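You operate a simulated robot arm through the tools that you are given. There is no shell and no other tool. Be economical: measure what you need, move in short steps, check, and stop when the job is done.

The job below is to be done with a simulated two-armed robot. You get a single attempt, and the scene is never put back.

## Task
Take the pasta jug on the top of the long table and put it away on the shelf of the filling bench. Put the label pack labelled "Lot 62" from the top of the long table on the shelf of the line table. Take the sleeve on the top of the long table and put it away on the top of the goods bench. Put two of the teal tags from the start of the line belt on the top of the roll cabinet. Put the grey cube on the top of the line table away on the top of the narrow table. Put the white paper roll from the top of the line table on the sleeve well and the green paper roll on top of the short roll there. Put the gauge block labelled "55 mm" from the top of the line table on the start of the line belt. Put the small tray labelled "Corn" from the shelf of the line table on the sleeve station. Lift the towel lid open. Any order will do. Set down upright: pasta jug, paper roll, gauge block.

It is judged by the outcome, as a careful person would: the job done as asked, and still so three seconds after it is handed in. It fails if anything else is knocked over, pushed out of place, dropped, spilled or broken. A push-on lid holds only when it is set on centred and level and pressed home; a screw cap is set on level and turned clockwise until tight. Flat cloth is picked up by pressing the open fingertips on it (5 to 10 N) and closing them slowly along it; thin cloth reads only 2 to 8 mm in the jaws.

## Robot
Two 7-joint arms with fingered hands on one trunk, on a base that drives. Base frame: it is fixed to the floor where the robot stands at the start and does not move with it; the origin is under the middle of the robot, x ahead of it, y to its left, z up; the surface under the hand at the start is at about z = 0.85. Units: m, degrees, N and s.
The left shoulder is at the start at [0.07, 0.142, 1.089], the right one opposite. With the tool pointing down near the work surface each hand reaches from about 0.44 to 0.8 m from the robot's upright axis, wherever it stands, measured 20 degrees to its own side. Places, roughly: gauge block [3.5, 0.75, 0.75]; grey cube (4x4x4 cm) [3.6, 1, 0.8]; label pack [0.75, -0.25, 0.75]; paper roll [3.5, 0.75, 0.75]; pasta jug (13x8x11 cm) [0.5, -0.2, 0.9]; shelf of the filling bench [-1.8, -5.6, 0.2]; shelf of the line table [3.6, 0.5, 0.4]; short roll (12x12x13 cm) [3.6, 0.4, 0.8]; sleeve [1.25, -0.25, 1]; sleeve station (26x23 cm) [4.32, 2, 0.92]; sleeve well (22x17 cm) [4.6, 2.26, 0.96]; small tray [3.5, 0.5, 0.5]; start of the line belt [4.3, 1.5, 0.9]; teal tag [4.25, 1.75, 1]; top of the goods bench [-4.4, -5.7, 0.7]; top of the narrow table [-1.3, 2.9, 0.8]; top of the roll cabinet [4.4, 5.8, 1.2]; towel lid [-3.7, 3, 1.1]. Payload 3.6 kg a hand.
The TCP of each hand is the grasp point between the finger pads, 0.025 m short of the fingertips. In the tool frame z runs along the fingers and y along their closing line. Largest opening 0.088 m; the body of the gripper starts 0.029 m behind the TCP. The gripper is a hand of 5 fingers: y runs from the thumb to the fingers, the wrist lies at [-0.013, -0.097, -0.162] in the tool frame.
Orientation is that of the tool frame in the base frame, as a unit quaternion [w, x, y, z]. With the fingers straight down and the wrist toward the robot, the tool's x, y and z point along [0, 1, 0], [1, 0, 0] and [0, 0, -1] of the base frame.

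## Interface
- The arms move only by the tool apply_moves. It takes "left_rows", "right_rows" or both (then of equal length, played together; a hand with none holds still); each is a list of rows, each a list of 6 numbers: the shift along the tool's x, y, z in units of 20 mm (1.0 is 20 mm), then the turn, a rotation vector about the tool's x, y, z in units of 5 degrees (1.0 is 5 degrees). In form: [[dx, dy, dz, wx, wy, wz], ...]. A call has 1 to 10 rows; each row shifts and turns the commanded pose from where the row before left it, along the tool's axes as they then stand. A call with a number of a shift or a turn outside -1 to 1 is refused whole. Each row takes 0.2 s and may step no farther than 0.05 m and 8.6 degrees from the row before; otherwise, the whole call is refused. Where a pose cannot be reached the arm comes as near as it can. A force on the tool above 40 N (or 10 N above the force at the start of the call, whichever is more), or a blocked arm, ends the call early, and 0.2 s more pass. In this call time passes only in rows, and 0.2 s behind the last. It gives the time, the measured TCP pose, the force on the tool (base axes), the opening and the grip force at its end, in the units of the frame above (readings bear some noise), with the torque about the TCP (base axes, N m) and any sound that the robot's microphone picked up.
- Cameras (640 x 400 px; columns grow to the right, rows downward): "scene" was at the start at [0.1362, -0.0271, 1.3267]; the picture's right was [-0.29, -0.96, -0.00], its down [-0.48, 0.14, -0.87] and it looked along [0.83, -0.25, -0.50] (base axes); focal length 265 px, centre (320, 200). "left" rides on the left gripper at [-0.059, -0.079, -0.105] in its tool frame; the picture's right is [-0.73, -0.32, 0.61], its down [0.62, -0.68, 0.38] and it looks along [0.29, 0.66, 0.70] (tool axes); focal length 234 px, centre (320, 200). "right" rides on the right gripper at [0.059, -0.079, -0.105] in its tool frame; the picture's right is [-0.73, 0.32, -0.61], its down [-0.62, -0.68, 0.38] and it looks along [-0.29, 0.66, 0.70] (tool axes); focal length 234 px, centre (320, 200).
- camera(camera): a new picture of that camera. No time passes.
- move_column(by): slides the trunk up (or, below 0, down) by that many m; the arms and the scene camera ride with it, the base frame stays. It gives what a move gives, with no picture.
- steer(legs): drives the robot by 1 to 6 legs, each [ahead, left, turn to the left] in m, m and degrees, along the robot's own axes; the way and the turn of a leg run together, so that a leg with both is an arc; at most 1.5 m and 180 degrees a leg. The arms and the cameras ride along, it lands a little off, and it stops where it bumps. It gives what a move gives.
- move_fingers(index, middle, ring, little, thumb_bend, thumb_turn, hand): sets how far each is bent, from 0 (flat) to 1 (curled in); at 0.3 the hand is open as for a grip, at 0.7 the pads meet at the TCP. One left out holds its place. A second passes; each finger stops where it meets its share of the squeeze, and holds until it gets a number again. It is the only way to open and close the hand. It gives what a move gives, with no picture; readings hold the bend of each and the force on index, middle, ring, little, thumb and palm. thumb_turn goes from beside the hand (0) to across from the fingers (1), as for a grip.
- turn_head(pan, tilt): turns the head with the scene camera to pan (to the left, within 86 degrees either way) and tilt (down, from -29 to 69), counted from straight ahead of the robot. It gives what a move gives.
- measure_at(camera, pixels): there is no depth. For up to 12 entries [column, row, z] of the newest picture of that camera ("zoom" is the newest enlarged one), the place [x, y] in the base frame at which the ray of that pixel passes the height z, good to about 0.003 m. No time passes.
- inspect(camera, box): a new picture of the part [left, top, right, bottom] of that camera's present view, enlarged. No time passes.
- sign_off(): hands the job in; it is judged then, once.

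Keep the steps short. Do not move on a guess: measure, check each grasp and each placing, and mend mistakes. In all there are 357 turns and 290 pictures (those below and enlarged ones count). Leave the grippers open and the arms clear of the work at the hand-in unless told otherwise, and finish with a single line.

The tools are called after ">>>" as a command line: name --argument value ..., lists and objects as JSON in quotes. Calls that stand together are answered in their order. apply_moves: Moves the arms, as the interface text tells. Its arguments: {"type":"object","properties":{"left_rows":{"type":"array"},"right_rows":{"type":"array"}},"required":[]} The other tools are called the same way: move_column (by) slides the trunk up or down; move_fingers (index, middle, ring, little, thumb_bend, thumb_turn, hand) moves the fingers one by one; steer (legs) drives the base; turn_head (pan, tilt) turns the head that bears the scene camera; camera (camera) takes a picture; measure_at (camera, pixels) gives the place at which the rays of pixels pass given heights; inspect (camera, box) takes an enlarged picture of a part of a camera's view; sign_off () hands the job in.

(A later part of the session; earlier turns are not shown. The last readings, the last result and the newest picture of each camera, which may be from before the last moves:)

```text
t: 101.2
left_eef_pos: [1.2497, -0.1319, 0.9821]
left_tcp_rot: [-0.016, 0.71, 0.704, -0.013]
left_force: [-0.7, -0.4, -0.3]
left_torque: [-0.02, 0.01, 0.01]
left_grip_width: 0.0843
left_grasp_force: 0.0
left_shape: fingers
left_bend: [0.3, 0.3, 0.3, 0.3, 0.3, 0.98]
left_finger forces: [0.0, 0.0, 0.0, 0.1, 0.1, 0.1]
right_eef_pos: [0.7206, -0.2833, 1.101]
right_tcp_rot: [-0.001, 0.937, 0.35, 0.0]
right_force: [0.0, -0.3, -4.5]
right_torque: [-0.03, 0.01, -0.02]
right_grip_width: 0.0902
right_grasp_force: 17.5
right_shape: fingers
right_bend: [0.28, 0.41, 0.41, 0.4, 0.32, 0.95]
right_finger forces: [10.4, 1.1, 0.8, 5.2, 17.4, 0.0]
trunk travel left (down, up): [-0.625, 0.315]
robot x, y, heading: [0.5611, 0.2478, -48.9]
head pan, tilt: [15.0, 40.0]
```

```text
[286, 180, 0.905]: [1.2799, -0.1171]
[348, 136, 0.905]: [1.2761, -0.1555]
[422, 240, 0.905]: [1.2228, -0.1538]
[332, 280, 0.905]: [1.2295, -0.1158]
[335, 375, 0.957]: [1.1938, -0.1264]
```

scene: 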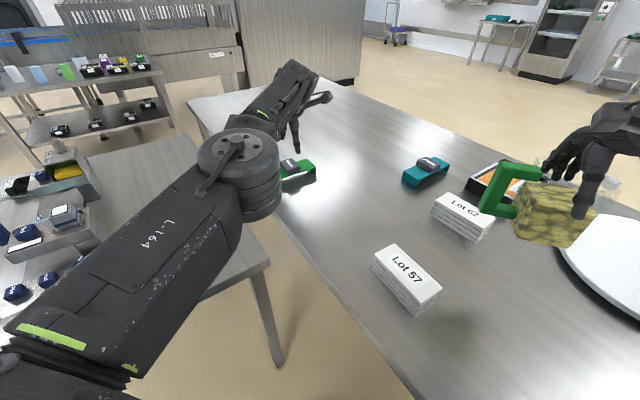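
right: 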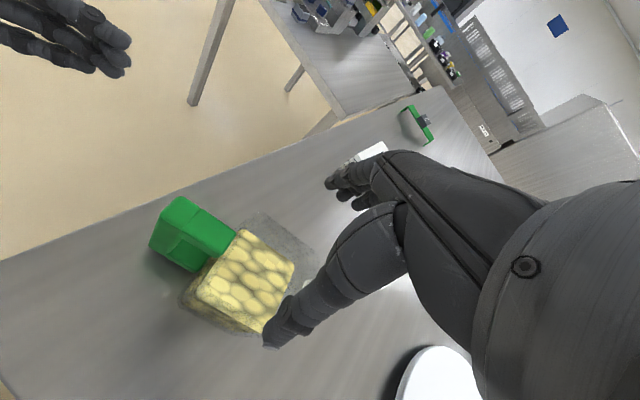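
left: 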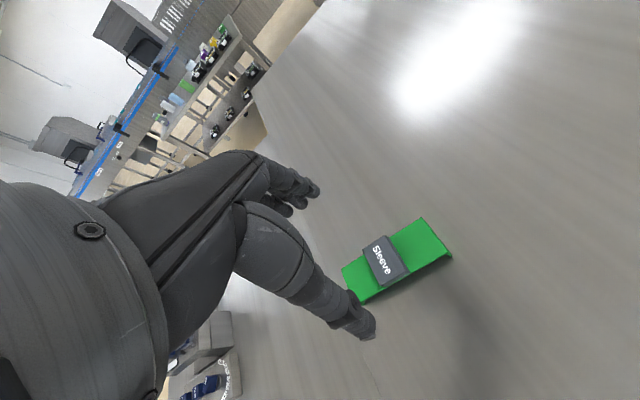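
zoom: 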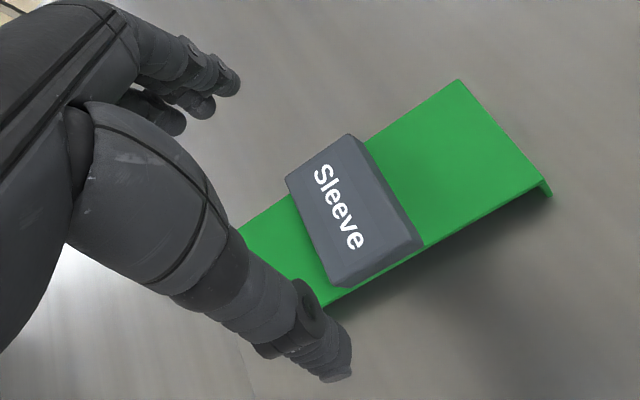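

>>> apply_moves --left_rows '[[-0.17, 0.1, 0.8, 0, 0, 0], [0, 0, 0.8, 0, 0, 0], [0, 0, 0.8, 0, 0, 0], [0, 0, 0.8, 0, 0, 0], [0, 0, 0.6, 0, 0, 0], [0, 0, 0.5, 0, 0, 0]]'

>>> move_fingers --hand "left" --index 0.6 --middle 0.6 --ring 0.6 --little 0.6 --thumb_bend 0.6

>>> inspect --camera "left" --box '[240, 150, 480, 350]'

```text
t: 102.6
left_eef_pos: [1.2485, -0.1335, 0.8952]
left_tcp_rot: [-0.017, 0.71, 0.704, -0.013]
left_force: [0.1, 0.1, 0.9]
left_torque: [-0.02, 0.01, 0.01]
left_grip_width: 0.0847
left_grasp_force: 0.1
left_shape: fingers
left_bend: [0.3, 0.3, 0.3, 0.3, 0.3, 0.98]
left_finger forces: [0.3, 0.0, 0.0, 0.0, 0.1, 0.1]
right_eef_pos: [0.7204, -0.2835, 1.1014]
right_tcp_rot: [-0.001, 0.937, 0.35, 0.0]
right_force: [0.1, 0.5, -4.2]
right_torque: [-0.05, 0.01, -0.01]
right_grip_width: 0.0899
right_grasp_force: 17.6
right_shape: fingers
right_bend: [0.28, 0.41, 0.41, 0.4, 0.32, 0.95]
right_finger forces: [10.3, 1.1, 0.8, 5.2, 17.4, 0.0]
trunk travel left (down, up): [-0.625, 0.315]
robot x, y, heading: [0.5632, 0.2467, -49.3]
head pan, tilt: [15.0, 40.0]
```

```text
t: 103.6
left_eef_pos: [1.2476, -0.1334, 0.8942]
left_tcp_rot: [-0.019, 0.71, 0.704, -0.013]
left_force: [0.6, -1.1, -0.1]
left_torque: [-0.06, 0.01, -0.02]
left_grip_width: 0.0518
left_grasp_force: 18.9
left_shape: fingers
left_bend: [0.49, 0.54, 0.51, 0.6, 0.47, 0.95]
left_finger forces: [8.3, 5.1, 5.9, 0.0, 19.4, 0.0]
right_eef_pos: [0.7211, -0.2824, 1.1012]
right_tcp_rot: [0.0, 0.936, 0.351, 0.0]
right_force: [-0.4, -0.5, -3.7]
right_torque: [-0.04, 0.02, -0.02]
right_grip_width: 0.0898
right_grasp_force: 17.2
right_shape: fingers
right_bend: [0.28, 0.41, 0.41, 0.4, 0.32, 0.95]
right_finger forces: [10.4, 1.2, 0.9, 5.2, 17.4, 0.1]
trunk travel left (down, up): [-0.625, 0.315]
robot x, y, heading: [0.5636, 0.2497, -48.9]
head pan, tilt: [15.0, 40.0]
```

```text
2.00 times, centred on (360, 250) of left
```

zoom: 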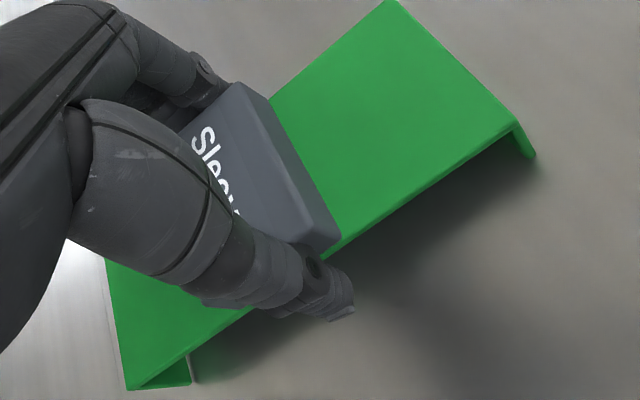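

Sleeve block gripped. I lift and check.

>>> apply_moves --left_rows '[[0, 0, -0.5, 0, 0, 0], [0, 0, -0.7, 0, 0, 0], [0, 0, -1, 0, 0, 0], [0, 0, -1, 0, 0, 0], [0, -0.5, -1, 0, 0, 0], [0, -0.5, -1, 0, 0, 0], [0, -0.5, -1, 0, 0, 0], [0, -0.5, -1, 0, 0, 0]]'

>>> camera --camera "left"

```text
t: 105.4
left_eef_pos: [1.2366, -0.1385, 1.0019]
left_tcp_rot: [-0.017, 0.71, 0.704, -0.013]
left_force: [0.3, -0.4, 0.1]
left_torque: [-0.05, -0.01, -0.04]
left_grip_width: 0.0516
left_grasp_force: 18.8
left_shape: fingers
left_bend: [0.49, 0.54, 0.52, 0.6, 0.47, 0.94]
left_finger forces: [8.4, 5.0, 5.7, 0.0, 19.0, 0.0]
left hand out of reach, approached as far as the arm can: row 5, 6, 8
right_eef_pos: [0.7209, -0.283, 1.1006]
right_tcp_rot: [0.0, 0.937, 0.35, -0.001]
right_force: [-0.6, -0.9, -3.4]
right_torque: [0.0, -0.01, -0.03]
right_grip_width: 0.09
right_grasp_force: 17.5
right_shape: fingers
right_bend: [0.28, 0.41, 0.41, 0.4, 0.32, 0.95]
right_finger forces: [10.4, 1.0, 0.8, 5.1, 17.3, 0.0]
trunk travel left (down, up): [-0.625, 0.315]
robot x, y, heading: [0.5612, 0.2429, -48.8]
head pan, tilt: [15.0, 40.0]
```

```text
219 pictures are left
```

left: 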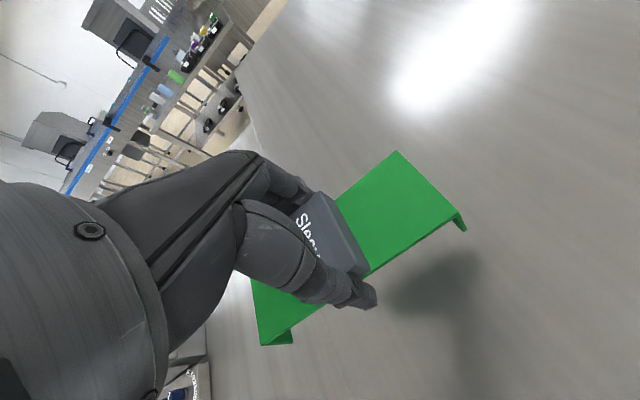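

>>> move_column --by 0.2

>>> apply_moves --left_rows '[[0, -1, 0, 0, 0, 0], [0, -1, 0, 0, 0, 0], [0, -1, 0, 0, 0, 0], [0, -1, 0, 0, 0, 1], [0, -1, 0, 0, 0, 1], [0, -1, 0, 0, 0, 1], [0, -1, 0, 0, 0, 1], [0, -1, 0, 0, 0, 1], [0, -1, 0, 0, 0, 1], [0, -1, 0, 0, 0, 1]]'

>>> steer --legs '[[-0.46, -0.53, 0], [0, 0, -45]]'

>>> turn_head --pan 0 --tilt 15

>>> camera --camera "scene"

```text
t: 107.6
left_eef_pos: [1.2373, -0.1369, 1.2008]
left_tcp_rot: [-0.017, 0.71, 0.704, -0.013]
left_force: [0.1, -0.3, 0.1]
left_torque: [0.01, -0.03, 0.0]
left_grip_width: 0.0515
left_grasp_force: 19.1
left_shape: fingers
left_bend: [0.49, 0.54, 0.52, 0.6, 0.47, 0.94]
left_finger forces: [8.4, 5.0, 5.6, 0.0, 19.0, 0.0]
right_eef_pos: [0.7202, -0.2839, 1.2999]
right_tcp_rot: [0.0, 0.936, 0.351, 0.0]
right_force: [0.3, 1.3, -3.8]
right_torque: [-0.05, 0.02, 0.01]
right_grip_width: 0.09
right_grasp_force: 17.0
right_shape: fingers
right_bend: [0.28, 0.41, 0.41, 0.4, 0.32, 0.95]
right_finger forces: [10.3, 1.1, 0.7, 5.3, 17.1, 0.0]
trunk travel left (down, up): [-0.825, 0.115]
robot x, y, heading: [0.5629, 0.241, -48.9]
head pan, tilt: [15.0, 40.0]
```

```text
t: 109.8
left_eef_pos: [1.1334, -0.2383, 1.2383]
left_tcp_rot: [-0.014, 0.889, 0.457, -0.017]
left_force: [-0.3, 0.1, -0.1]
left_torque: [0.01, -0.02, -0.03]
left_grip_width: 0.0517
left_grasp_force: 18.9
left_shape: fingers
left_bend: [0.49, 0.54, 0.52, 0.6, 0.47, 0.94]
left_finger forces: [8.4, 4.9, 5.7, 0.0, 19.0, 0.0]
left hand out of reach, approached as far as the arm can: row 1, 2, 3, 4, 5, 6, 7, 8, 9, 10
right_eef_pos: [0.7214, -0.2822, 1.299]
right_tcp_rot: [0.0, 0.937, 0.35, 0.001]
right_force: [0.0, -0.4, -4.6]
right_torque: [0.0, 0.01, -0.02]
right_grip_width: 0.0898
right_grasp_force: 17.0
right_shape: fingers
right_bend: [0.28, 0.41, 0.41, 0.4, 0.32, 0.95]
right_finger forces: [10.2, 1.0, 0.6, 5.1, 17.1, 0.0]
trunk travel left (down, up): [-0.825, 0.115]
robot x, y, heading: [0.5639, 0.2482, -48.9]
head pan, tilt: [15.0, 40.0]
```

```text
t: 115.7
left_eef_pos: [-0.0789, -0.4995, 1.2375]
left_tcp_rot: [-0.019, 0.996, 0.083, -0.011]
left_force: [0.3, 0.0, -1.3]
left_torque: [-0.02, 0.0, 0.04]
left_grip_width: 0.0508
left_grasp_force: 18.4
left_shape: fingers
left_bend: [0.49, 0.54, 0.52, 0.6, 0.48, 0.95]
left_finger forces: [8.3, 4.9, 5.6, 0.0, 18.7, 0.0]
right_eef_pos: [-0.4024, -0.2409, 1.2993]
right_tcp_rot: [-0.001, 0.999, -0.034, 0.0]
right_force: [-0.2, 0.2, -4.3]
right_torque: [-0.02, 0.05, -0.03]
right_grip_width: 0.0896
right_grasp_force: 17.1
right_shape: fingers
right_bend: [0.28, 0.41, 0.41, 0.4, 0.32, 0.95]
right_finger forces: [10.1, 1.0, 0.7, 4.9, 16.6, 0.1]
trunk travel left (down, up): [-0.825, 0.115]
robot x, y, heading: [-0.1437, 0.2474, -93.8]
head pan, tilt: [15.0, 40.0]
```

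```text
t: 116.5
left_eef_pos: [-0.0787, -0.4991, 1.2379]
left_tcp_rot: [-0.019, 0.996, 0.083, -0.01]
left_force: [-0.3, -0.1, -1.1]
left_torque: [-0.04, -0.01, 0.0]
left_grip_width: 0.051
left_grasp_force: 18.5
left_shape: fingers
left_bend: [0.49, 0.54, 0.52, 0.6, 0.48, 0.95]
left_finger forces: [8.3, 4.8, 5.6, 0.0, 18.5, 0.0]
right_eef_pos: [-0.4031, -0.2392, 1.3004]
right_tcp_rot: [0.0, 0.999, -0.034, 0.0]
right_force: [0.3, 0.2, -4.7]
right_torque: [0.03, 0.02, 0.0]
right_grip_width: 0.0898
right_grasp_force: 16.6
right_shape: fingers
right_bend: [0.28, 0.41, 0.41, 0.4, 0.32, 0.95]
right_finger forces: [10.1, 1.0, 0.8, 4.8, 16.6, 0.0]
trunk travel left (down, up): [-0.825, 0.115]
robot x, y, heading: [-0.1376, 0.2464, -93.7]
head pan, tilt: [0.0, 15.0]
```

```text
218 pictures are left
```

scene: 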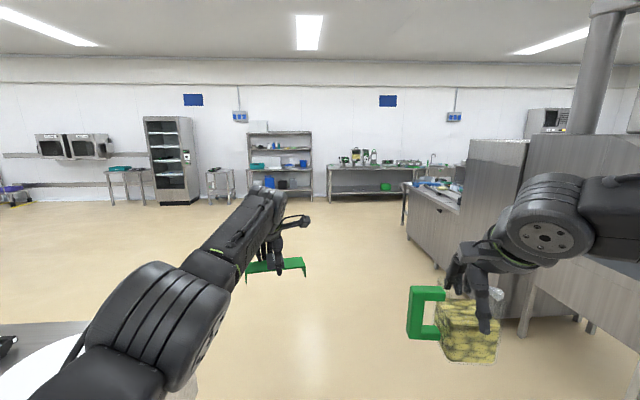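

>>> measure_at --camera "scene" --pixels '[[330, 201, 0], [404, 224, 0], [408, 240, 0], [436, 270, 0], [522, 335, 0], [376, 201, 0], [470, 330, 0], [330, 169, 0.85], [400, 167, 0.85], [408, 186, 0.85], [455, 212, 0.85]]'

>>> inspect --camera "scene" --box '[300, 130, 500, 255]'

```text
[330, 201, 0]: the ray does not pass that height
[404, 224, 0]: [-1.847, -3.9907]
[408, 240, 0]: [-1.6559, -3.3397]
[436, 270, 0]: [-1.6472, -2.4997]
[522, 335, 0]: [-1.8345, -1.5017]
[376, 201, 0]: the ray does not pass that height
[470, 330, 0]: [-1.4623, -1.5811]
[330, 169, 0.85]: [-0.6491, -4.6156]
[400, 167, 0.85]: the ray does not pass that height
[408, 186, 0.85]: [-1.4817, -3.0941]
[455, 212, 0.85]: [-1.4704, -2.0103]
```

```text
3.20 times, centred on (400, 192) of scene
```

zoom: 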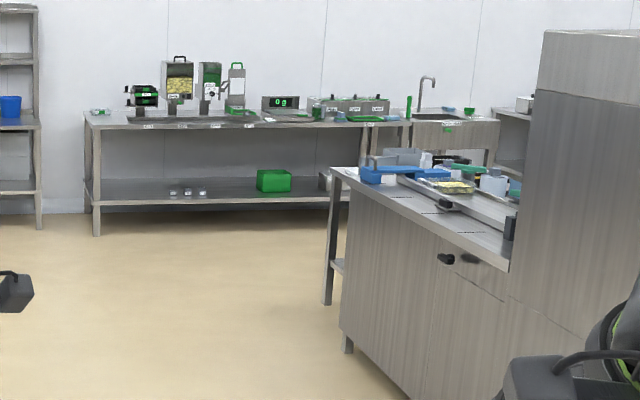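

>>> steer --legs '[[1.5, -0.05, 0], [1.5, -0.05, 0], [1.2, -0.06, 3.7]]'

>>> turn_head --pan -20 --tilt 30

>>> camera --camera "scene"

```text
refused: leg 1 is longer than a leg can be; nothing moved
```

```text
t: 117.4
left_eef_pos: [-0.08, -0.5005, 1.2396]
left_tcp_rot: [-0.02, 0.996, 0.083, -0.011]
left_force: [0.2, -0.1, -0.9]
left_torque: [-0.02, 0.03, 0.0]
left_grip_width: 0.0512
left_grasp_force: 18.1
left_shape: fingers
left_bend: [0.49, 0.54, 0.52, 0.6, 0.48, 0.95]
left_finger forces: [8.1, 4.9, 5.6, 0.0, 18.6, 0.1]
right_eef_pos: [-0.4035, -0.241, 1.3007]
right_tcp_rot: [0.0, 0.999, -0.035, 0.0]
right_force: [-0.2, -1.0, -4.3]
right_torque: [-0.02, -0.02, 0.01]
right_grip_width: 0.0899
right_grasp_force: 16.7
right_shape: fingers
right_bend: [0.28, 0.41, 0.41, 0.4, 0.32, 0.95]
right_finger forces: [10.0, 1.0, 0.7, 4.7, 16.7, 0.1]
trunk travel left (down, up): [-0.825, 0.115]
robot x, y, heading: [-0.1367, 0.2486, -94.0]
head pan, tilt: [-20.0, 30.0]
```

```text
216 pictures are left
```

scene: 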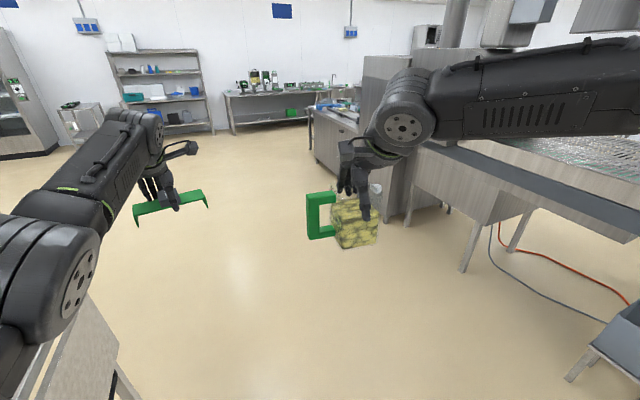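

>>> steer --legs '[[1.4, -0.05, 0], [1.4, -0.05, 0], [1.4, -0.06, 3.7]]'

>>> camera --camera "scene"

```text
t: 137.5
left_eef_pos: [-0.4967, -4.6632, 1.2389]
left_tcp_rot: [-0.019, 0.995, 0.101, -0.011]
left_force: [0.2, -0.1, 0.1]
left_torque: [0.02, 0.0, 0.0]
left_grip_width: 0.0506
left_grasp_force: 18.8
left_shape: fingers
left_bend: [0.49, 0.54, 0.52, 0.6, 0.48, 0.95]
left_finger forces: [8.2, 4.9, 5.6, 0.0, 18.7, 0.0]
right_eef_pos: [-0.8281, -4.4156, 1.3015]
right_tcp_rot: [-0.001, 1.0, -0.017, 0.0]
right_force: [0.1, 0.4, -4.4]
right_torque: [-0.01, -0.02, 0.0]
right_grip_width: 0.0896
right_grasp_force: 15.9
right_shape: fingers
right_bend: [0.28, 0.41, 0.41, 0.4, 0.32, 0.95]
right_finger forces: [9.9, 1.0, 0.7, 4.6, 16.4, 0.0]
trunk travel left (down, up): [-0.825, 0.115]
robot x, y, heading: [-0.5825, -3.9177, -92.1]
head pan, tilt: [-20.0, 30.0]
```

```text
215 pictures are left
```

scene: 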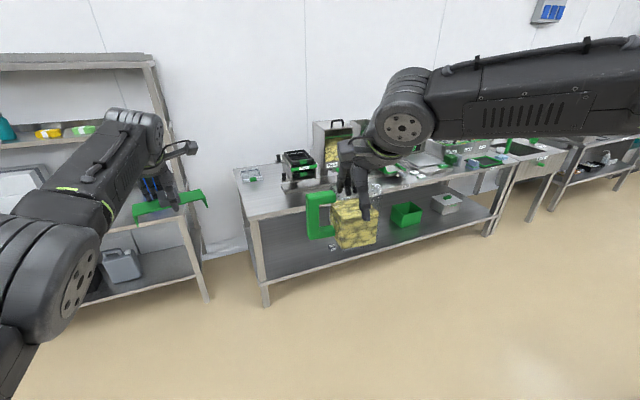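

>>> measure_at --camera "scene" --pixels '[[267, 304, 0], [487, 235, 0], [265, 282, 0.2], [265, 282, 0.25], [490, 217, 0.2], [490, 217, 0.25], [255, 245, 0.25], [250, 217, 0.85], [236, 170, 0.85], [332, 248, 0.22], [395, 226, 0.22], [208, 300, 0]]'

>>> inspect --camera "scene" --box '[220, 140, 520, 320]'

```text
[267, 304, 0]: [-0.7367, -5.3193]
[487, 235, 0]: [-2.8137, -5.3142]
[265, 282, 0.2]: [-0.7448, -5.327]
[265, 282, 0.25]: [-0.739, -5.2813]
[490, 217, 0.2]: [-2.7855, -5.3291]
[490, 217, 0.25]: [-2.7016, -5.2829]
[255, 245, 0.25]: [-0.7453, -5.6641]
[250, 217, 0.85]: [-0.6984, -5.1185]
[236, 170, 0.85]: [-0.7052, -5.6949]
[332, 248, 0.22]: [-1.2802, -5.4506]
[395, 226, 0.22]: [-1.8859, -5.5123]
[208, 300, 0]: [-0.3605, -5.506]
```

```text
2.13 times, centred on (370, 230) of scene
```

zoom: 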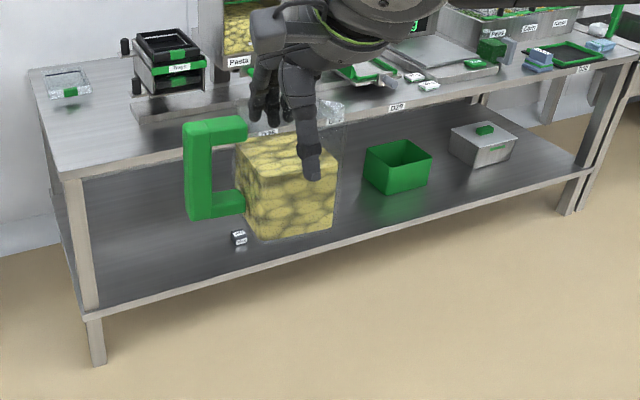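

Shelf: z 0.2, front edge y≈-5.33, free at x≈-1.0. I turn to heading -45° so the left hand stays clear of the bench, and stop short of it.

>>> steer --legs '[[0, 0, 47], [0.021, -0.87, 0]]'

>>> move_column --by -0.75

>>> turn_head --pan -45 --tilt 20

>>> camera --camera "scene"

```text
t: 144.2
left_eef_pos: [-0.574, -4.9923, 1.2383]
left_tcp_rot: [-0.013, 0.871, 0.491, -0.018]
left_force: [0.6, -1.0, 0.7]
left_torque: [-0.03, 0.0, -0.02]
left_grip_width: 0.0506
left_grasp_force: 18.2
left_shape: fingers
left_bend: [0.49, 0.54, 0.52, 0.6, 0.48, 0.95]
left_finger forces: [8.1, 4.8, 5.5, 0.0, 18.2, 0.1]
right_eef_pos: [-0.9816, -5.0679, 1.2995]
right_tcp_rot: [0.0, 0.922, 0.386, 0.0]
right_force: [0.6, 0.9, -3.1]
right_torque: [-0.03, 0.01, 0.03]
right_grip_width: 0.089
right_grasp_force: 16.3
right_shape: fingers
right_bend: [0.28, 0.41, 0.41, 0.4, 0.32, 0.95]
right_finger forces: [9.8, 1.1, 0.7, 4.4, 16.2, 0.0]
trunk travel left (down, up): [-0.825, 0.115]
robot x, y, heading: [-1.1811, -4.5506, -44.5]
head pan, tilt: [-20.0, 30.0]
```

```text
refused: -0.75 is not a number from -0.4 to 0.4
```

```text
t: 145.1
left_eef_pos: [-0.5743, -4.9929, 1.2387]
left_tcp_rot: [-0.013, 0.871, 0.491, -0.018]
left_force: [-0.9, 0.4, -0.3]
left_torque: [0.02, 0.04, -0.01]
left_grip_width: 0.0504
left_grasp_force: 18.3
left_shape: fingers
left_bend: [0.49, 0.54, 0.52, 0.6, 0.48, 0.95]
left_finger forces: [8.0, 4.8, 5.5, 0.0, 18.1, 0.0]
right_eef_pos: [-0.9827, -5.0689, 1.2999]
right_tcp_rot: [-0.001, 0.923, 0.386, 0.0]
right_force: [-0.6, 0.3, -3.8]
right_torque: [-0.06, 0.0, 0.01]
right_grip_width: 0.0892
right_grasp_force: 15.7
right_shape: fingers
right_bend: [0.28, 0.41, 0.41, 0.4, 0.32, 0.95]
right_finger forces: [9.7, 1.0, 0.7, 4.4, 16.0, 0.0]
trunk travel left (down, up): [-0.825, 0.115]
robot x, y, heading: [-1.1845, -4.5522, -44.5]
head pan, tilt: [-45.0, 20.0]
```

```text
213 pictures are left
```

scene: 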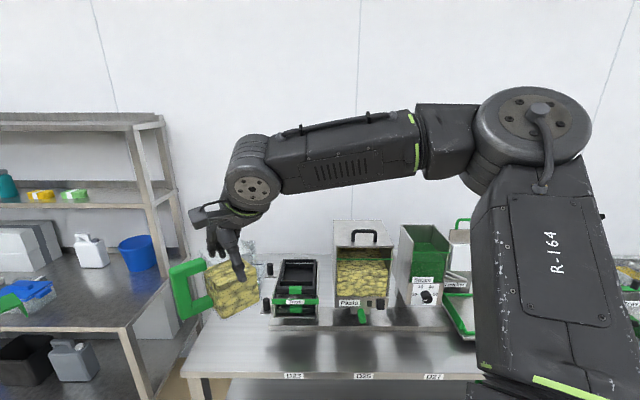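

>>> move_column --by -0.4

>>> move_column --by -0.4

>>> apply_moves --right_rows '[[0, 0, 1, 0, 0, 0], [0, 0, 1, 0, 0, 0], [0, 0, 1, 0, 0, 0], [0, 0, 1, 0, 0, 0], [0, 0, 1, 0, 0, 0], [0, 0, 1, 0, 0, 0], [0, 0, 1, 0, 0, 0], [0, 0, 0.5, 0, 0, 0]]'

>>> turn_head --pan -45 --tilt 35

>>> camera --camera "scene"

```text
t: 148.9
left_eef_pos: [-0.5745, -4.9917, 0.8388]
left_tcp_rot: [-0.012, 0.871, 0.491, -0.019]
left_force: [0.2, 0.1, -0.6]
left_torque: [-0.02, 0.02, 0.02]
left_grip_width: 0.0505
left_grasp_force: 18.2
left_shape: fingers
left_bend: [0.49, 0.54, 0.52, 0.6, 0.48, 0.95]
left_finger forces: [8.1, 4.8, 5.5, 0.0, 18.2, 0.0]
right_eef_pos: [-0.9812, -5.0699, 0.9009]
right_tcp_rot: [0.001, 0.922, 0.386, -0.001]
right_force: [0.8, 0.2, -4.0]
right_torque: [-0.06, 0.0, -0.02]
right_grip_width: 0.0892
right_grasp_force: 15.8
right_shape: fingers
right_bend: [0.28, 0.41, 0.41, 0.4, 0.32, 0.95]
right_finger forces: [9.8, 1.0, 0.7, 4.1, 15.8, 0.1]
trunk travel left (down, up): [-0.425, 0.515]
robot x, y, heading: [-1.1788, -4.5544, -44.6]
head pan, tilt: [-45.0, 20.0]
```

```text
t: 152.8
left_eef_pos: [-0.5752, -4.9926, 0.439]
left_tcp_rot: [-0.013, 0.871, 0.491, -0.019]
left_force: [-1.0, -0.9, 0.0]
left_torque: [-0.02, 0.02, 0.01]
left_grip_width: 0.0506
left_grasp_force: 17.8
left_shape: fingers
left_bend: [0.49, 0.54, 0.52, 0.6, 0.48, 0.95]
left_finger forces: [8.1, 4.8, 5.5, 0.2, 18.1, 0.0]
right_eef_pos: [-0.9814, -5.0685, 0.5001]
right_tcp_rot: [0.0, 0.922, 0.386, 0.0]
right_force: [-0.4, 0.3, -4.0]
right_torque: [0.01, -0.04, -0.02]
right_grip_width: 0.089
right_grasp_force: 15.7
right_shape: fingers
right_bend: [0.28, 0.41, 0.41, 0.4, 0.32, 0.95]
right_finger forces: [9.5, 1.0, 0.8, 4.0, 15.7, 0.0]
trunk travel left (down, up): [-0.025, 0.915]
robot x, y, heading: [-1.178, -4.5508, -44.7]
head pan, tilt: [-45.0, 20.0]
```

```text
t: 154.6
left_eef_pos: [-0.5753, -4.9923, 0.439]
left_tcp_rot: [-0.012, 0.871, 0.491, -0.019]
left_force: [0.7, 0.2, -0.2]
left_torque: [0.06, 0.01, 0.02]
left_grip_width: 0.0506
left_grasp_force: 18.2
left_shape: fingers
left_bend: [0.49, 0.54, 0.52, 0.6, 0.48, 0.95]
left_finger forces: [8.0, 4.8, 5.5, 0.1, 18.1, 0.0]
right_eef_pos: [-0.9823, -5.0685, 0.3504]
right_tcp_rot: [-0.001, 0.923, 0.386, 0.0]
right_force: [0.3, 0.3, -4.1]
right_torque: [-0.01, 0.0, -0.03]
right_grip_width: 0.0889
right_grasp_force: 14.8
right_shape: fingers
right_bend: [0.29, 0.41, 0.41, 0.4, 0.32, 0.95]
right_finger forces: [9.4, 1.2, 0.9, 3.6, 15.4, 0.0]
trunk travel left (down, up): [-0.025, 0.915]
robot x, y, heading: [-1.1825, -4.5502, -44.5]
head pan, tilt: [-45.0, 20.0]
```

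```text
t: 155.3
left_eef_pos: [-0.5737, -4.9912, 0.4373]
left_tcp_rot: [-0.013, 0.871, 0.491, -0.018]
left_force: [-0.1, 0.0, 0.3]
left_torque: [0.0, 0.05, 0.0]
left_grip_width: 0.0507
left_grasp_force: 18.1
left_shape: fingers
left_bend: [0.49, 0.54, 0.52, 0.6, 0.48, 0.95]
left_finger forces: [8.1, 4.9, 5.4, 0.1, 18.1, 0.1]
right_eef_pos: [-0.9818, -5.0686, 0.3508]
right_tcp_rot: [0.0, 0.922, 0.386, 0.0]
right_force: [-0.8, -0.7, -3.9]
right_torque: [0.0, 0.02, 0.0]
right_grip_width: 0.0886
right_grasp_force: 15.1
right_shape: fingers
right_bend: [0.29, 0.41, 0.41, 0.4, 0.32, 0.95]
right_finger forces: [9.5, 1.0, 0.9, 3.6, 15.4, 0.0]
trunk travel left (down, up): [-0.025, 0.915]
robot x, y, heading: [-1.1819, -4.5569, -44.4]
head pan, tilt: [-45.0, 35.0]
```

```text
212 pictures are left
```

scene: 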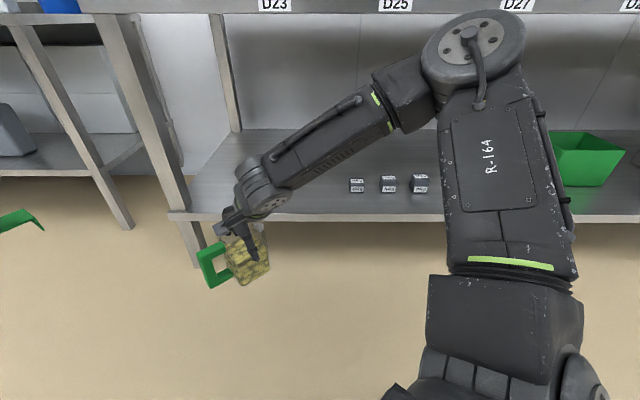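

The elbow would hit the bench edge if I only drove in. I extend the arm forward first.

>>> apply_moves --right_rows '[[-0.71, 0.7, 0, 0, 0, 0], [-0.71, 0.7, 0, 0, 0, 0], [-0.71, 0.7, 0, 0, 0, 0], [-0.71, 0.7, 0, 0, 0, 0], [-0.71, 0.7, 0, 0, 0, 0], [-0.71, 0.7, 0, 0, 0, 0], [-0.71, 0.7, 0, 0, 0, 0], [-0.71, 0.7, 0, 0, 0, 0], [-0.71, 0.7, 0, 0, 0, 0]]'

>>> camera --camera "scene"

```text
t: 157.3
left_eef_pos: [-0.5751, -4.9929, 0.4387]
left_tcp_rot: [-0.012, 0.871, 0.491, -0.018]
left_force: [0.4, 0.5, 0.2]
left_torque: [0.02, 0.02, -0.01]
left_grip_width: 0.0504
left_grasp_force: 18.4
left_shape: fingers
left_bend: [0.49, 0.54, 0.52, 0.6, 0.48, 0.95]
left_finger forces: [8.0, 4.9, 5.5, 0.1, 18.2, 0.0]
right_eef_pos: [-0.9832, -5.2484, 0.3493]
right_tcp_rot: [-0.002, 0.923, 0.386, 0.0]
right_force: [-0.7, 0.2, -4.5]
right_torque: [-0.01, -0.02, 0.0]
right_grip_width: 0.0882
right_grasp_force: 15.4
right_shape: fingers
right_bend: [0.29, 0.41, 0.41, 0.4, 0.32, 0.95]
right_finger forces: [9.2, 1.1, 1.1, 4.0, 15.1, 0.0]
trunk travel left (down, up): [-0.025, 0.915]
robot x, y, heading: [-1.1814, -4.5549, -44.6]
head pan, tilt: [-45.0, 35.0]
```

```text
211 pictures are left
```

scene: 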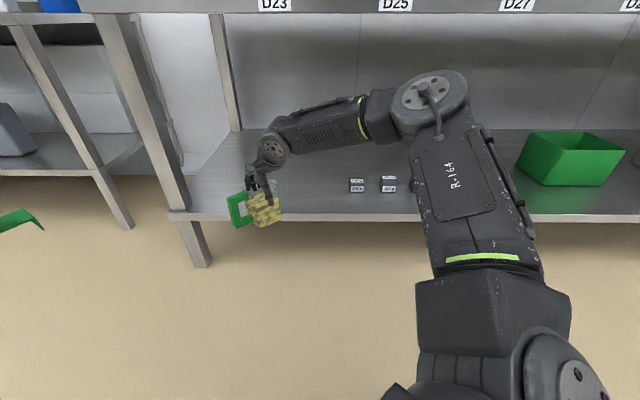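

>>> steer --legs '[[0.119, -0.121, 0]]'

>>> camera --camera "scene"

>>> camera --camera "right"

```text
t: 158.8
left_eef_pos: [-0.5736, -5.161, 0.4394]
left_tcp_rot: [-0.013, 0.87, 0.492, -0.019]
left_force: [-0.1, 0.8, -0.5]
left_torque: [0.01, -0.02, 0.04]
left_grip_width: 0.0506
left_grasp_force: 18.7
left_shape: fingers
left_bend: [0.49, 0.54, 0.52, 0.6, 0.48, 0.95]
left_finger forces: [8.0, 4.8, 5.6, 0.1, 18.1, 0.1]
right_eef_pos: [-0.9836, -5.4188, 0.3484]
right_tcp_rot: [-0.001, 0.922, 0.386, 0.0]
right_force: [-0.1, -0.5, -3.3]
right_torque: [-0.05, 0.0, -0.05]
right_grip_width: 0.0883
right_grasp_force: 15.1
right_shape: fingers
right_bend: [0.29, 0.41, 0.41, 0.4, 0.32, 0.95]
right_finger forces: [9.1, 1.2, 1.1, 3.8, 15.0, 0.0]
trunk travel left (down, up): [-0.025, 0.915]
robot x, y, heading: [-1.1796, -4.7223, -44.7]
head pan, tilt: [-45.0, 35.0]
```

```text
210 pictures are left
```

scene: 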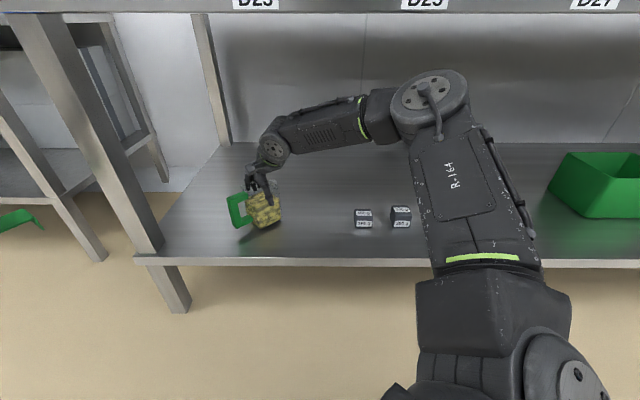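

```text
209 pictures are left
```

right: 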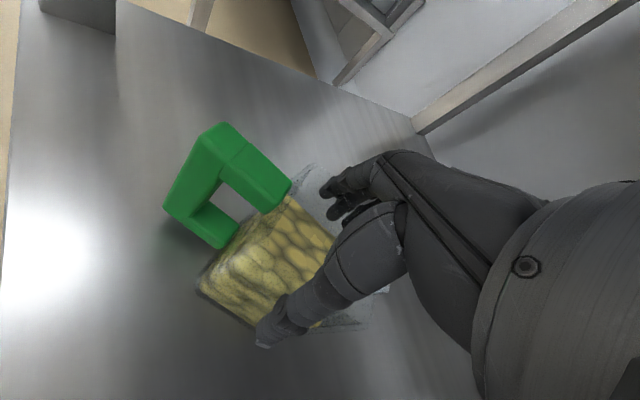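

>>> apply_moves --right_rows '[[0, 0, 0.6, 0, 0, 0], [0, 0, 0.6, 0, 0, 0], [0, 0, 0.6, 0, 0, 0], [0, 0, 0.3, 0, 0, 0], [0, 0, 0.2, 0, 0, 0], [0, 0, 0.15, 0, 0, 0]]'

```text
t: 159.4
left_eef_pos: [-0.5759, -5.1598, 0.4428]
left_tcp_rot: [-0.012, 0.871, 0.491, -0.02]
left_force: [0.2, 0.8, -1.3]
left_torque: [-0.02, 0.0, -0.03]
left_grip_width: 0.0506
left_grasp_force: 18.3
left_shape: fingers
left_bend: [0.49, 0.54, 0.52, 0.6, 0.48, 0.95]
left_finger forces: [8.0, 4.9, 5.5, 0.3, 18.0, 0.0]
right_eef_pos: [-0.9805, -5.4178, 0.3438]
right_tcp_rot: [0.01, 0.922, 0.387, 0.006]
right_force: [-5.3, 5.9, 29.0]
right_torque: [-0.35, -0.14, 0.01]
right_grip_width: 0.0911
right_grasp_force: 25.0
right_shape: fingers
right_bend: [0.28, 0.41, 0.41, 0.4, 0.3, 0.94]
right_finger forces: [13.9, 1.0, 0.5, 6.9, 27.0, 0.0]
trunk travel left (down, up): [-0.025, 0.915]
robot x, y, heading: [-1.1814, -4.7226, -44.6]
head pan, tilt: [-45.0, 35.0]
stopped in row 2 (right hand): the force on the tool passed its limit at 49 N (the readings are from after the stop); the commanded pose is now the measured one
```

Contact early: the shelf is at z≈0.25. I ease the press and release.

>>> apply_moves --right_rows '[[0, 0, -0.12, 0, 0, 0], [0, 0, 0, 0, 0, 0]]'

>>> inspect --camera "scene" --box '[180, 140, 380, 280]'

```text
t: 160.0
left_eef_pos: [-0.5749, -5.1608, 0.4434]
left_tcp_rot: [-0.01, 0.871, 0.491, -0.019]
left_force: [0.2, 0.0, 0.1]
left_torque: [0.01, 0.0, 0.01]
left_grip_width: 0.0506
left_grasp_force: 17.9
left_shape: fingers
left_bend: [0.49, 0.54, 0.52, 0.6, 0.48, 0.95]
left_finger forces: [8.0, 4.9, 5.5, 0.2, 18.2, 0.1]
right_eef_pos: [-0.981, -5.4183, 0.3428]
right_tcp_rot: [0.007, 0.922, 0.386, 0.003]
right_force: [-1.1, 7.2, 28.3]
right_torque: [-0.51, -0.27, 0.04]
right_grip_width: 0.0913
right_grasp_force: 23.7
right_shape: fingers
right_bend: [0.28, 0.41, 0.41, 0.4, 0.3, 0.94]
right_finger forces: [15.4, 1.2, 0.6, 7.2, 23.4, 0.0]
trunk travel left (down, up): [-0.025, 0.915]
robot x, y, heading: [-1.1848, -4.7231, -44.5]
head pan, tilt: [-45.0, 35.0]
```

```text
2.86 times, centred on (280, 210) of scene
```

zoom: 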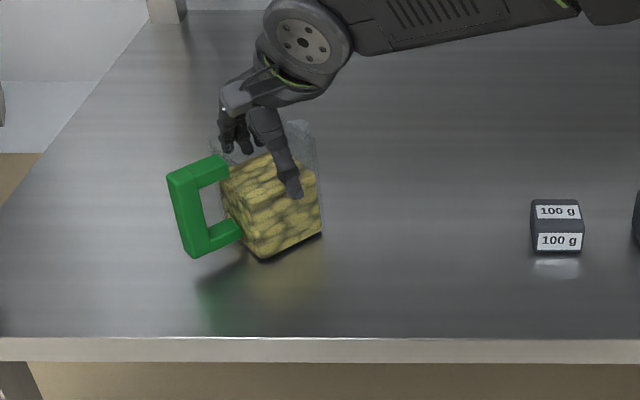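

>>> apply_moves --right_rows '[[0, 0, -0.25, 0, 0, 0], [0, 0, 0, 0, 0, 0]]'

>>> inspect --camera "right" --box '[120, 90, 420, 360]'

```text
t: 160.6
left_eef_pos: [-0.5759, -5.1612, 0.44]
left_tcp_rot: [-0.012, 0.871, 0.491, -0.018]
left_force: [-0.4, -0.1, -0.7]
left_torque: [0.02, 0.01, -0.03]
left_grip_width: 0.0504
left_grasp_force: 18.9
left_shape: fingers
left_bend: [0.49, 0.54, 0.52, 0.6, 0.48, 0.95]
left_finger forces: [8.0, 4.8, 5.5, 0.2, 18.2, 0.0]
right_eef_pos: [-0.9811, -5.4158, 0.3438]
right_tcp_rot: [0.005, 0.922, 0.387, 0.002]
right_force: [1.5, 3.9, 11.2]
right_torque: [-0.4, -0.2, 0.11]
right_grip_width: 0.0908
right_grasp_force: 19.7
right_shape: fingers
right_bend: [0.28, 0.41, 0.41, 0.4, 0.31, 0.94]
right_finger forces: [12.5, 1.3, 0.8, 6.6, 18.3, 0.0]
trunk travel left (down, up): [-0.025, 0.915]
robot x, y, heading: [-1.1781, -4.7198, -44.5]
head pan, tilt: [-45.0, 35.0]
```

```text
1.48 times, centred on (270, 225) of right
```

zoom: 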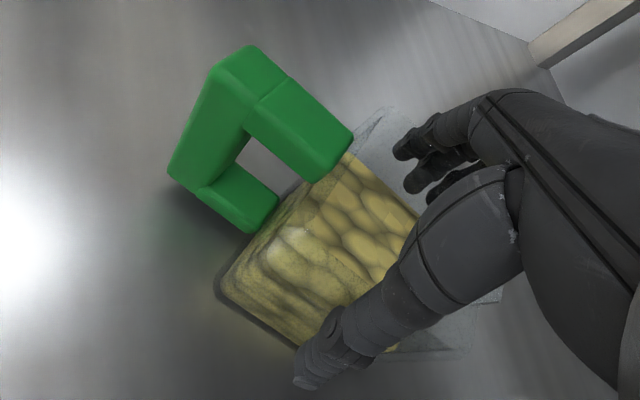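

Pressing ~11 N on the shelf; I open the fingers and withdraw upward.

>>> move_fingers --hand "right" --index 0.2 --middle 0.2 --ring 0.2 --little 0.2 --thumb_bend 0.2

>>> apply_moves --right_rows '[[0, 0, -0.5, 0, 0, 0], [0, 0, -0.5, 0, 0, 0], [0, 0, -1, 0, 0, 0], [0, 0, -1, 0, 0, 0], [0, 0, -1, 0, 0, 0]]'

>>> inspect --camera "scene" --box '[180, 100, 420, 280]'

```text
t: 161.6
left_eef_pos: [-0.5749, -5.1613, 0.4394]
left_tcp_rot: [-0.013, 0.871, 0.491, -0.019]
left_force: [0.1, 0.4, -0.4]
left_torque: [0.0, 0.01, 0.0]
left_grip_width: 0.0506
left_grasp_force: 18.5
left_shape: fingers
left_bend: [0.49, 0.54, 0.52, 0.6, 0.48, 0.95]
left_finger forces: [7.9, 4.9, 5.5, 0.2, 18.2, 0.1]
right_eef_pos: [-0.9814, -5.418, 0.3424]
right_tcp_rot: [0.004, 0.923, 0.386, 0.004]
right_force: [-1.1, 0.2, 0.5]
right_torque: [0.01, 0.01, 0.03]
right_grip_width: 0.1046
right_grasp_force: 0.6
right_shape: fingers
right_bend: [0.2, 0.2, 0.2, 0.2, 0.19, 0.97]
right_finger forces: [0.1, 0.1, 0.0, 0.1, 1.1, 0.0]
trunk travel left (down, up): [-0.025, 0.915]
robot x, y, heading: [-1.181, -4.7213, -44.5]
head pan, tilt: [-45.0, 35.0]
```

```text
t: 162.8
left_eef_pos: [-0.5748, -5.162, 0.439]
left_tcp_rot: [-0.014, 0.871, 0.491, -0.018]
left_force: [0.0, -1.5, -0.8]
left_torque: [0.03, -0.01, 0.01]
left_grip_width: 0.0507
left_grasp_force: 17.6
left_shape: fingers
left_bend: [0.49, 0.54, 0.52, 0.6, 0.48, 0.95]
left_finger forces: [8.0, 4.9, 5.5, 0.2, 18.1, 0.0]
right_eef_pos: [-0.9822, -5.4173, 0.4227]
right_tcp_rot: [0.005, 0.922, 0.386, 0.003]
right_force: [0.5, 0.1, -0.1]
right_torque: [-0.03, -0.01, -0.01]
right_grip_width: 0.1036
right_grasp_force: 0.1
right_shape: fingers
right_bend: [0.2, 0.2, 0.2, 0.2, 0.2, 0.97]
right_finger forces: [0.1, 0.0, 0.1, 0.0, 0.0, 0.1]
trunk travel left (down, up): [-0.025, 0.915]
robot x, y, heading: [-1.1804, -4.7196, -44.7]
head pan, tilt: [-45.0, 35.0]
```

```text
2.22 times, centred on (300, 190) of scene
```

zoom: 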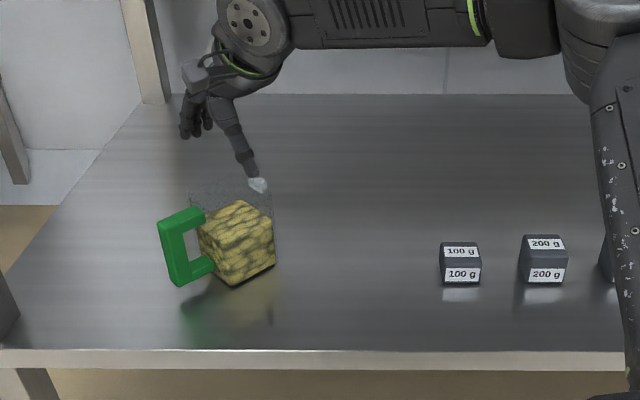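

Jug is upright on the shelf. I back out, raise the trunk, bring the right arm in and look toward the goods bench.

>>> steer --legs '[[-0.17, 0.17, 0]]'

>>> apply_moves --right_rows '[[0.7, -0.7, 0, 0, 0, 0], [0.7, -0.7, 0, 0, 0, 0], [0.7, -0.7, 0, 0, 0, 0], [0.7, -0.7, 0, 0, 0, 0], [0.7, -0.7, 0, 0, 0, 0], [0.7, -0.7, 0, 0, 0, 0], [0.7, -0.7, 0, 0, 0, 0], [0.7, -0.7, 0, 0, 0, 0], [0.7, -0.7, 0, 0, 0, 0]]'

>>> move_column --by 0.4

>>> move_column --by 0.2

>>> steer --legs '[[0, 0, -45], [0, 0, -45]]'

>>> turn_head --pan -30 --tilt 20

>>> camera --camera "scene"

```text
t: 164.5
left_eef_pos: [-0.5713, -4.9202, 0.4396]
left_tcp_rot: [-0.014, 0.87, 0.492, -0.019]
left_force: [1.3, -0.4, 0.0]
left_torque: [-0.01, 0.03, -0.03]
left_grip_width: 0.0506
left_grasp_force: 18.6
left_shape: fingers
left_bend: [0.49, 0.54, 0.52, 0.6, 0.48, 0.95]
left_finger forces: [8.0, 4.9, 5.5, 0.1, 18.1, 0.0]
right_eef_pos: [-0.9785, -5.1778, 0.4235]
right_tcp_rot: [0.005, 0.922, 0.388, 0.004]
right_force: [-0.3, -0.4, -1.5]
right_torque: [-0.02, -0.01, -0.03]
right_grip_width: 0.1037
right_grasp_force: 0.0
right_shape: fingers
right_bend: [0.2, 0.2, 0.2, 0.2, 0.2, 0.97]
right_finger forces: [0.0, 0.0, 0.1, 0.0, 0.0, 0.1]
trunk travel left (down, up): [-0.025, 0.915]
robot x, y, heading: [-1.1787, -4.4801, -44.4]
head pan, tilt: [-45.0, 35.0]
```

```text
t: 166.5
left_eef_pos: [-0.5723, -4.9197, 0.4391]
left_tcp_rot: [-0.014, 0.87, 0.492, -0.019]
left_force: [-0.5, 0.1, -0.1]
left_torque: [0.0, 0.05, -0.02]
left_grip_width: 0.0506
left_grasp_force: 18.7
left_shape: fingers
left_bend: [0.49, 0.54, 0.52, 0.6, 0.48, 0.95]
left_finger forces: [8.1, 4.9, 5.5, 0.2, 18.0, 0.0]
right_eef_pos: [-0.9816, -4.9989, 0.4231]
right_tcp_rot: [0.004, 0.922, 0.387, 0.003]
right_force: [0.3, 0.4, 0.4]
right_torque: [0.02, -0.01, 0.0]
right_grip_width: 0.1039
right_grasp_force: 0.0
right_shape: fingers
right_bend: [0.2, 0.2, 0.2, 0.2, 0.2, 0.97]
right_finger forces: [0.0, 0.1, 0.1, 0.0, 0.0, 0.0]
trunk travel left (down, up): [-0.025, 0.915]
robot x, y, heading: [-1.1768, -4.4802, -44.4]
head pan, tilt: [-45.0, 35.0]
```

```text
t: 170.4
left_eef_pos: [-0.5721, -4.9206, 0.8392]
left_tcp_rot: [-0.014, 0.87, 0.493, -0.019]
left_force: [0.2, -0.6, -0.7]
left_torque: [0.03, 0.02, -0.02]
left_grip_width: 0.0504
left_grasp_force: 18.4
left_shape: fingers
left_bend: [0.49, 0.54, 0.52, 0.6, 0.48, 0.95]
left_finger forces: [8.1, 4.9, 5.5, 0.1, 18.1, 0.0]
right_eef_pos: [-0.98, -4.9987, 0.8229]
right_tcp_rot: [0.005, 0.922, 0.388, 0.003]
right_force: [-0.1, 0.4, -0.6]
right_torque: [0.03, 0.04, -0.03]
right_grip_width: 0.1038
right_grasp_force: 0.0
right_shape: fingers
right_bend: [0.2, 0.2, 0.2, 0.2, 0.2, 0.97]
right_finger forces: [0.0, 0.0, 0.0, 0.0, 0.0, 0.1]
trunk travel left (down, up): [-0.425, 0.515]
robot x, y, heading: [-1.1773, -4.4808, -44.4]
head pan, tilt: [-45.0, 35.0]
```

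```text
t: 172.5
left_eef_pos: [-0.5714, -4.9217, 1.0389]
left_tcp_rot: [-0.014, 0.87, 0.492, -0.019]
left_force: [-0.4, -0.3, -0.3]
left_torque: [0.03, 0.0, 0.01]
left_grip_width: 0.0508
left_grasp_force: 18.7
left_shape: fingers
left_bend: [0.49, 0.54, 0.52, 0.6, 0.48, 0.95]
left_finger forces: [8.1, 4.9, 5.5, 0.3, 18.0, 0.1]
right_eef_pos: [-0.9804, -4.9995, 1.0225]
right_tcp_rot: [0.005, 0.922, 0.387, 0.004]
right_force: [-0.4, -0.2, 0.4]
right_torque: [-0.01, 0.02, 0.03]
right_grip_width: 0.1037
right_grasp_force: 0.0
right_shape: fingers
right_bend: [0.2, 0.2, 0.2, 0.2, 0.2, 0.97]
right_finger forces: [0.0, 0.1, 0.1, 0.1, 0.1, 0.0]
trunk travel left (down, up): [-0.625, 0.315]
robot x, y, heading: [-1.1786, -4.4819, -44.3]
head pan, tilt: [-45.0, 35.0]
```

```text
t: 177.0
left_eef_pos: [-1.6097, -5.0952, 1.0391]
left_tcp_rot: [-0.023, 0.965, -0.261, -0.003]
left_force: [-0.6, -0.1, 0.3]
left_torque: [0.02, 0.03, 0.0]
left_grip_width: 0.0501
left_grasp_force: 17.2
left_shape: fingers
left_bend: [0.5, 0.55, 0.52, 0.6, 0.48, 0.95]
left_finger forces: [7.6, 4.7, 5.5, 0.4, 17.0, 0.0]
right_eef_pos: [-1.6927, -4.687, 1.0228]
right_tcp_rot: [0.005, 0.928, -0.372, -0.001]
right_force: [0.3, -0.2, 0.3]
right_torque: [0.02, -0.01, 0.0]
right_grip_width: 0.1038
right_grasp_force: 0.0
right_shape: fingers
right_bend: [0.2, 0.2, 0.2, 0.2, 0.2, 0.97]
right_finger forces: [0.1, 0.0, 0.1, 0.0, 0.0, 0.0]
trunk travel left (down, up): [-0.625, 0.315]
robot x, y, heading: [-1.1815, -4.4821, -133.6]
head pan, tilt: [-45.0, 35.0]
```

```text
t: 177.8
left_eef_pos: [-1.6089, -5.0948, 1.0378]
left_tcp_rot: [-0.023, 0.965, -0.26, -0.004]
left_force: [0.2, 0.3, -0.3]
left_torque: [0.0, -0.03, -0.03]
left_grip_width: 0.0499
left_grasp_force: 17.9
left_shape: fingers
left_bend: [0.5, 0.55, 0.52, 0.6, 0.48, 0.95]
left_finger forces: [7.7, 4.7, 5.3, 0.4, 17.1, 0.0]
right_eef_pos: [-1.694, -4.6869, 1.0217]
right_tcp_rot: [0.005, 0.928, -0.373, -0.001]
right_force: [-0.6, 1.1, -0.2]
right_torque: [-0.01, 0.04, 0.02]
right_grip_width: 0.1039
right_grasp_force: 0.0
right_shape: fingers
right_bend: [0.2, 0.2, 0.2, 0.2, 0.2, 0.97]
right_finger forces: [0.0, 0.0, 0.1, 0.1, 0.0, 0.0]
trunk travel left (down, up): [-0.625, 0.315]
robot x, y, heading: [-1.1781, -4.4804, -133.7]
head pan, tilt: [-30.0, 20.0]
```

```text
205 pictures are left
```

scene: 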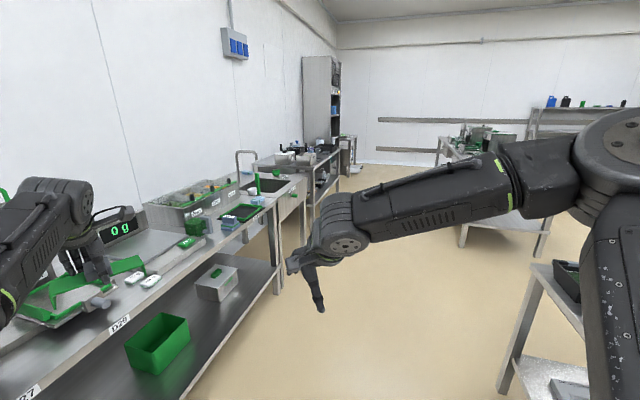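

>>> measure_at --camera "scene" --pixels '[[505, 392, 0], [530, 268, 0.8], [308, 232, 0], [277, 292, 0], [352, 178, 0], [463, 246, 0], [540, 258, 0], [310, 175, 0.7], [338, 155, 0.7], [253, 162, 0.7]]'

>>> inspect --camera "scene" --box '[220, 110, 380, 260]'

```text
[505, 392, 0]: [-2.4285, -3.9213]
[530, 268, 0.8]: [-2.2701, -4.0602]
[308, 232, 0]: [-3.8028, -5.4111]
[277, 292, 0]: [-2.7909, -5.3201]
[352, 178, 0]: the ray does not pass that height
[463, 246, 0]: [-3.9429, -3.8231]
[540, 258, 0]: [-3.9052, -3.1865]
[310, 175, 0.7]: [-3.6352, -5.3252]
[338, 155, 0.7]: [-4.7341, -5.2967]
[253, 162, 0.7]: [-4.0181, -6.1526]
```

```text
2.67 times, centred on (300, 185) of scene
```

zoom: 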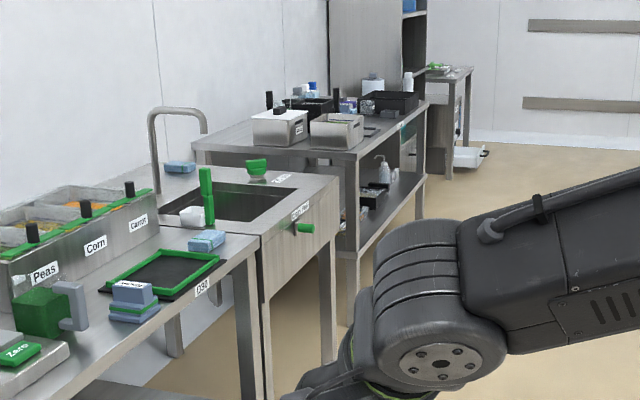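

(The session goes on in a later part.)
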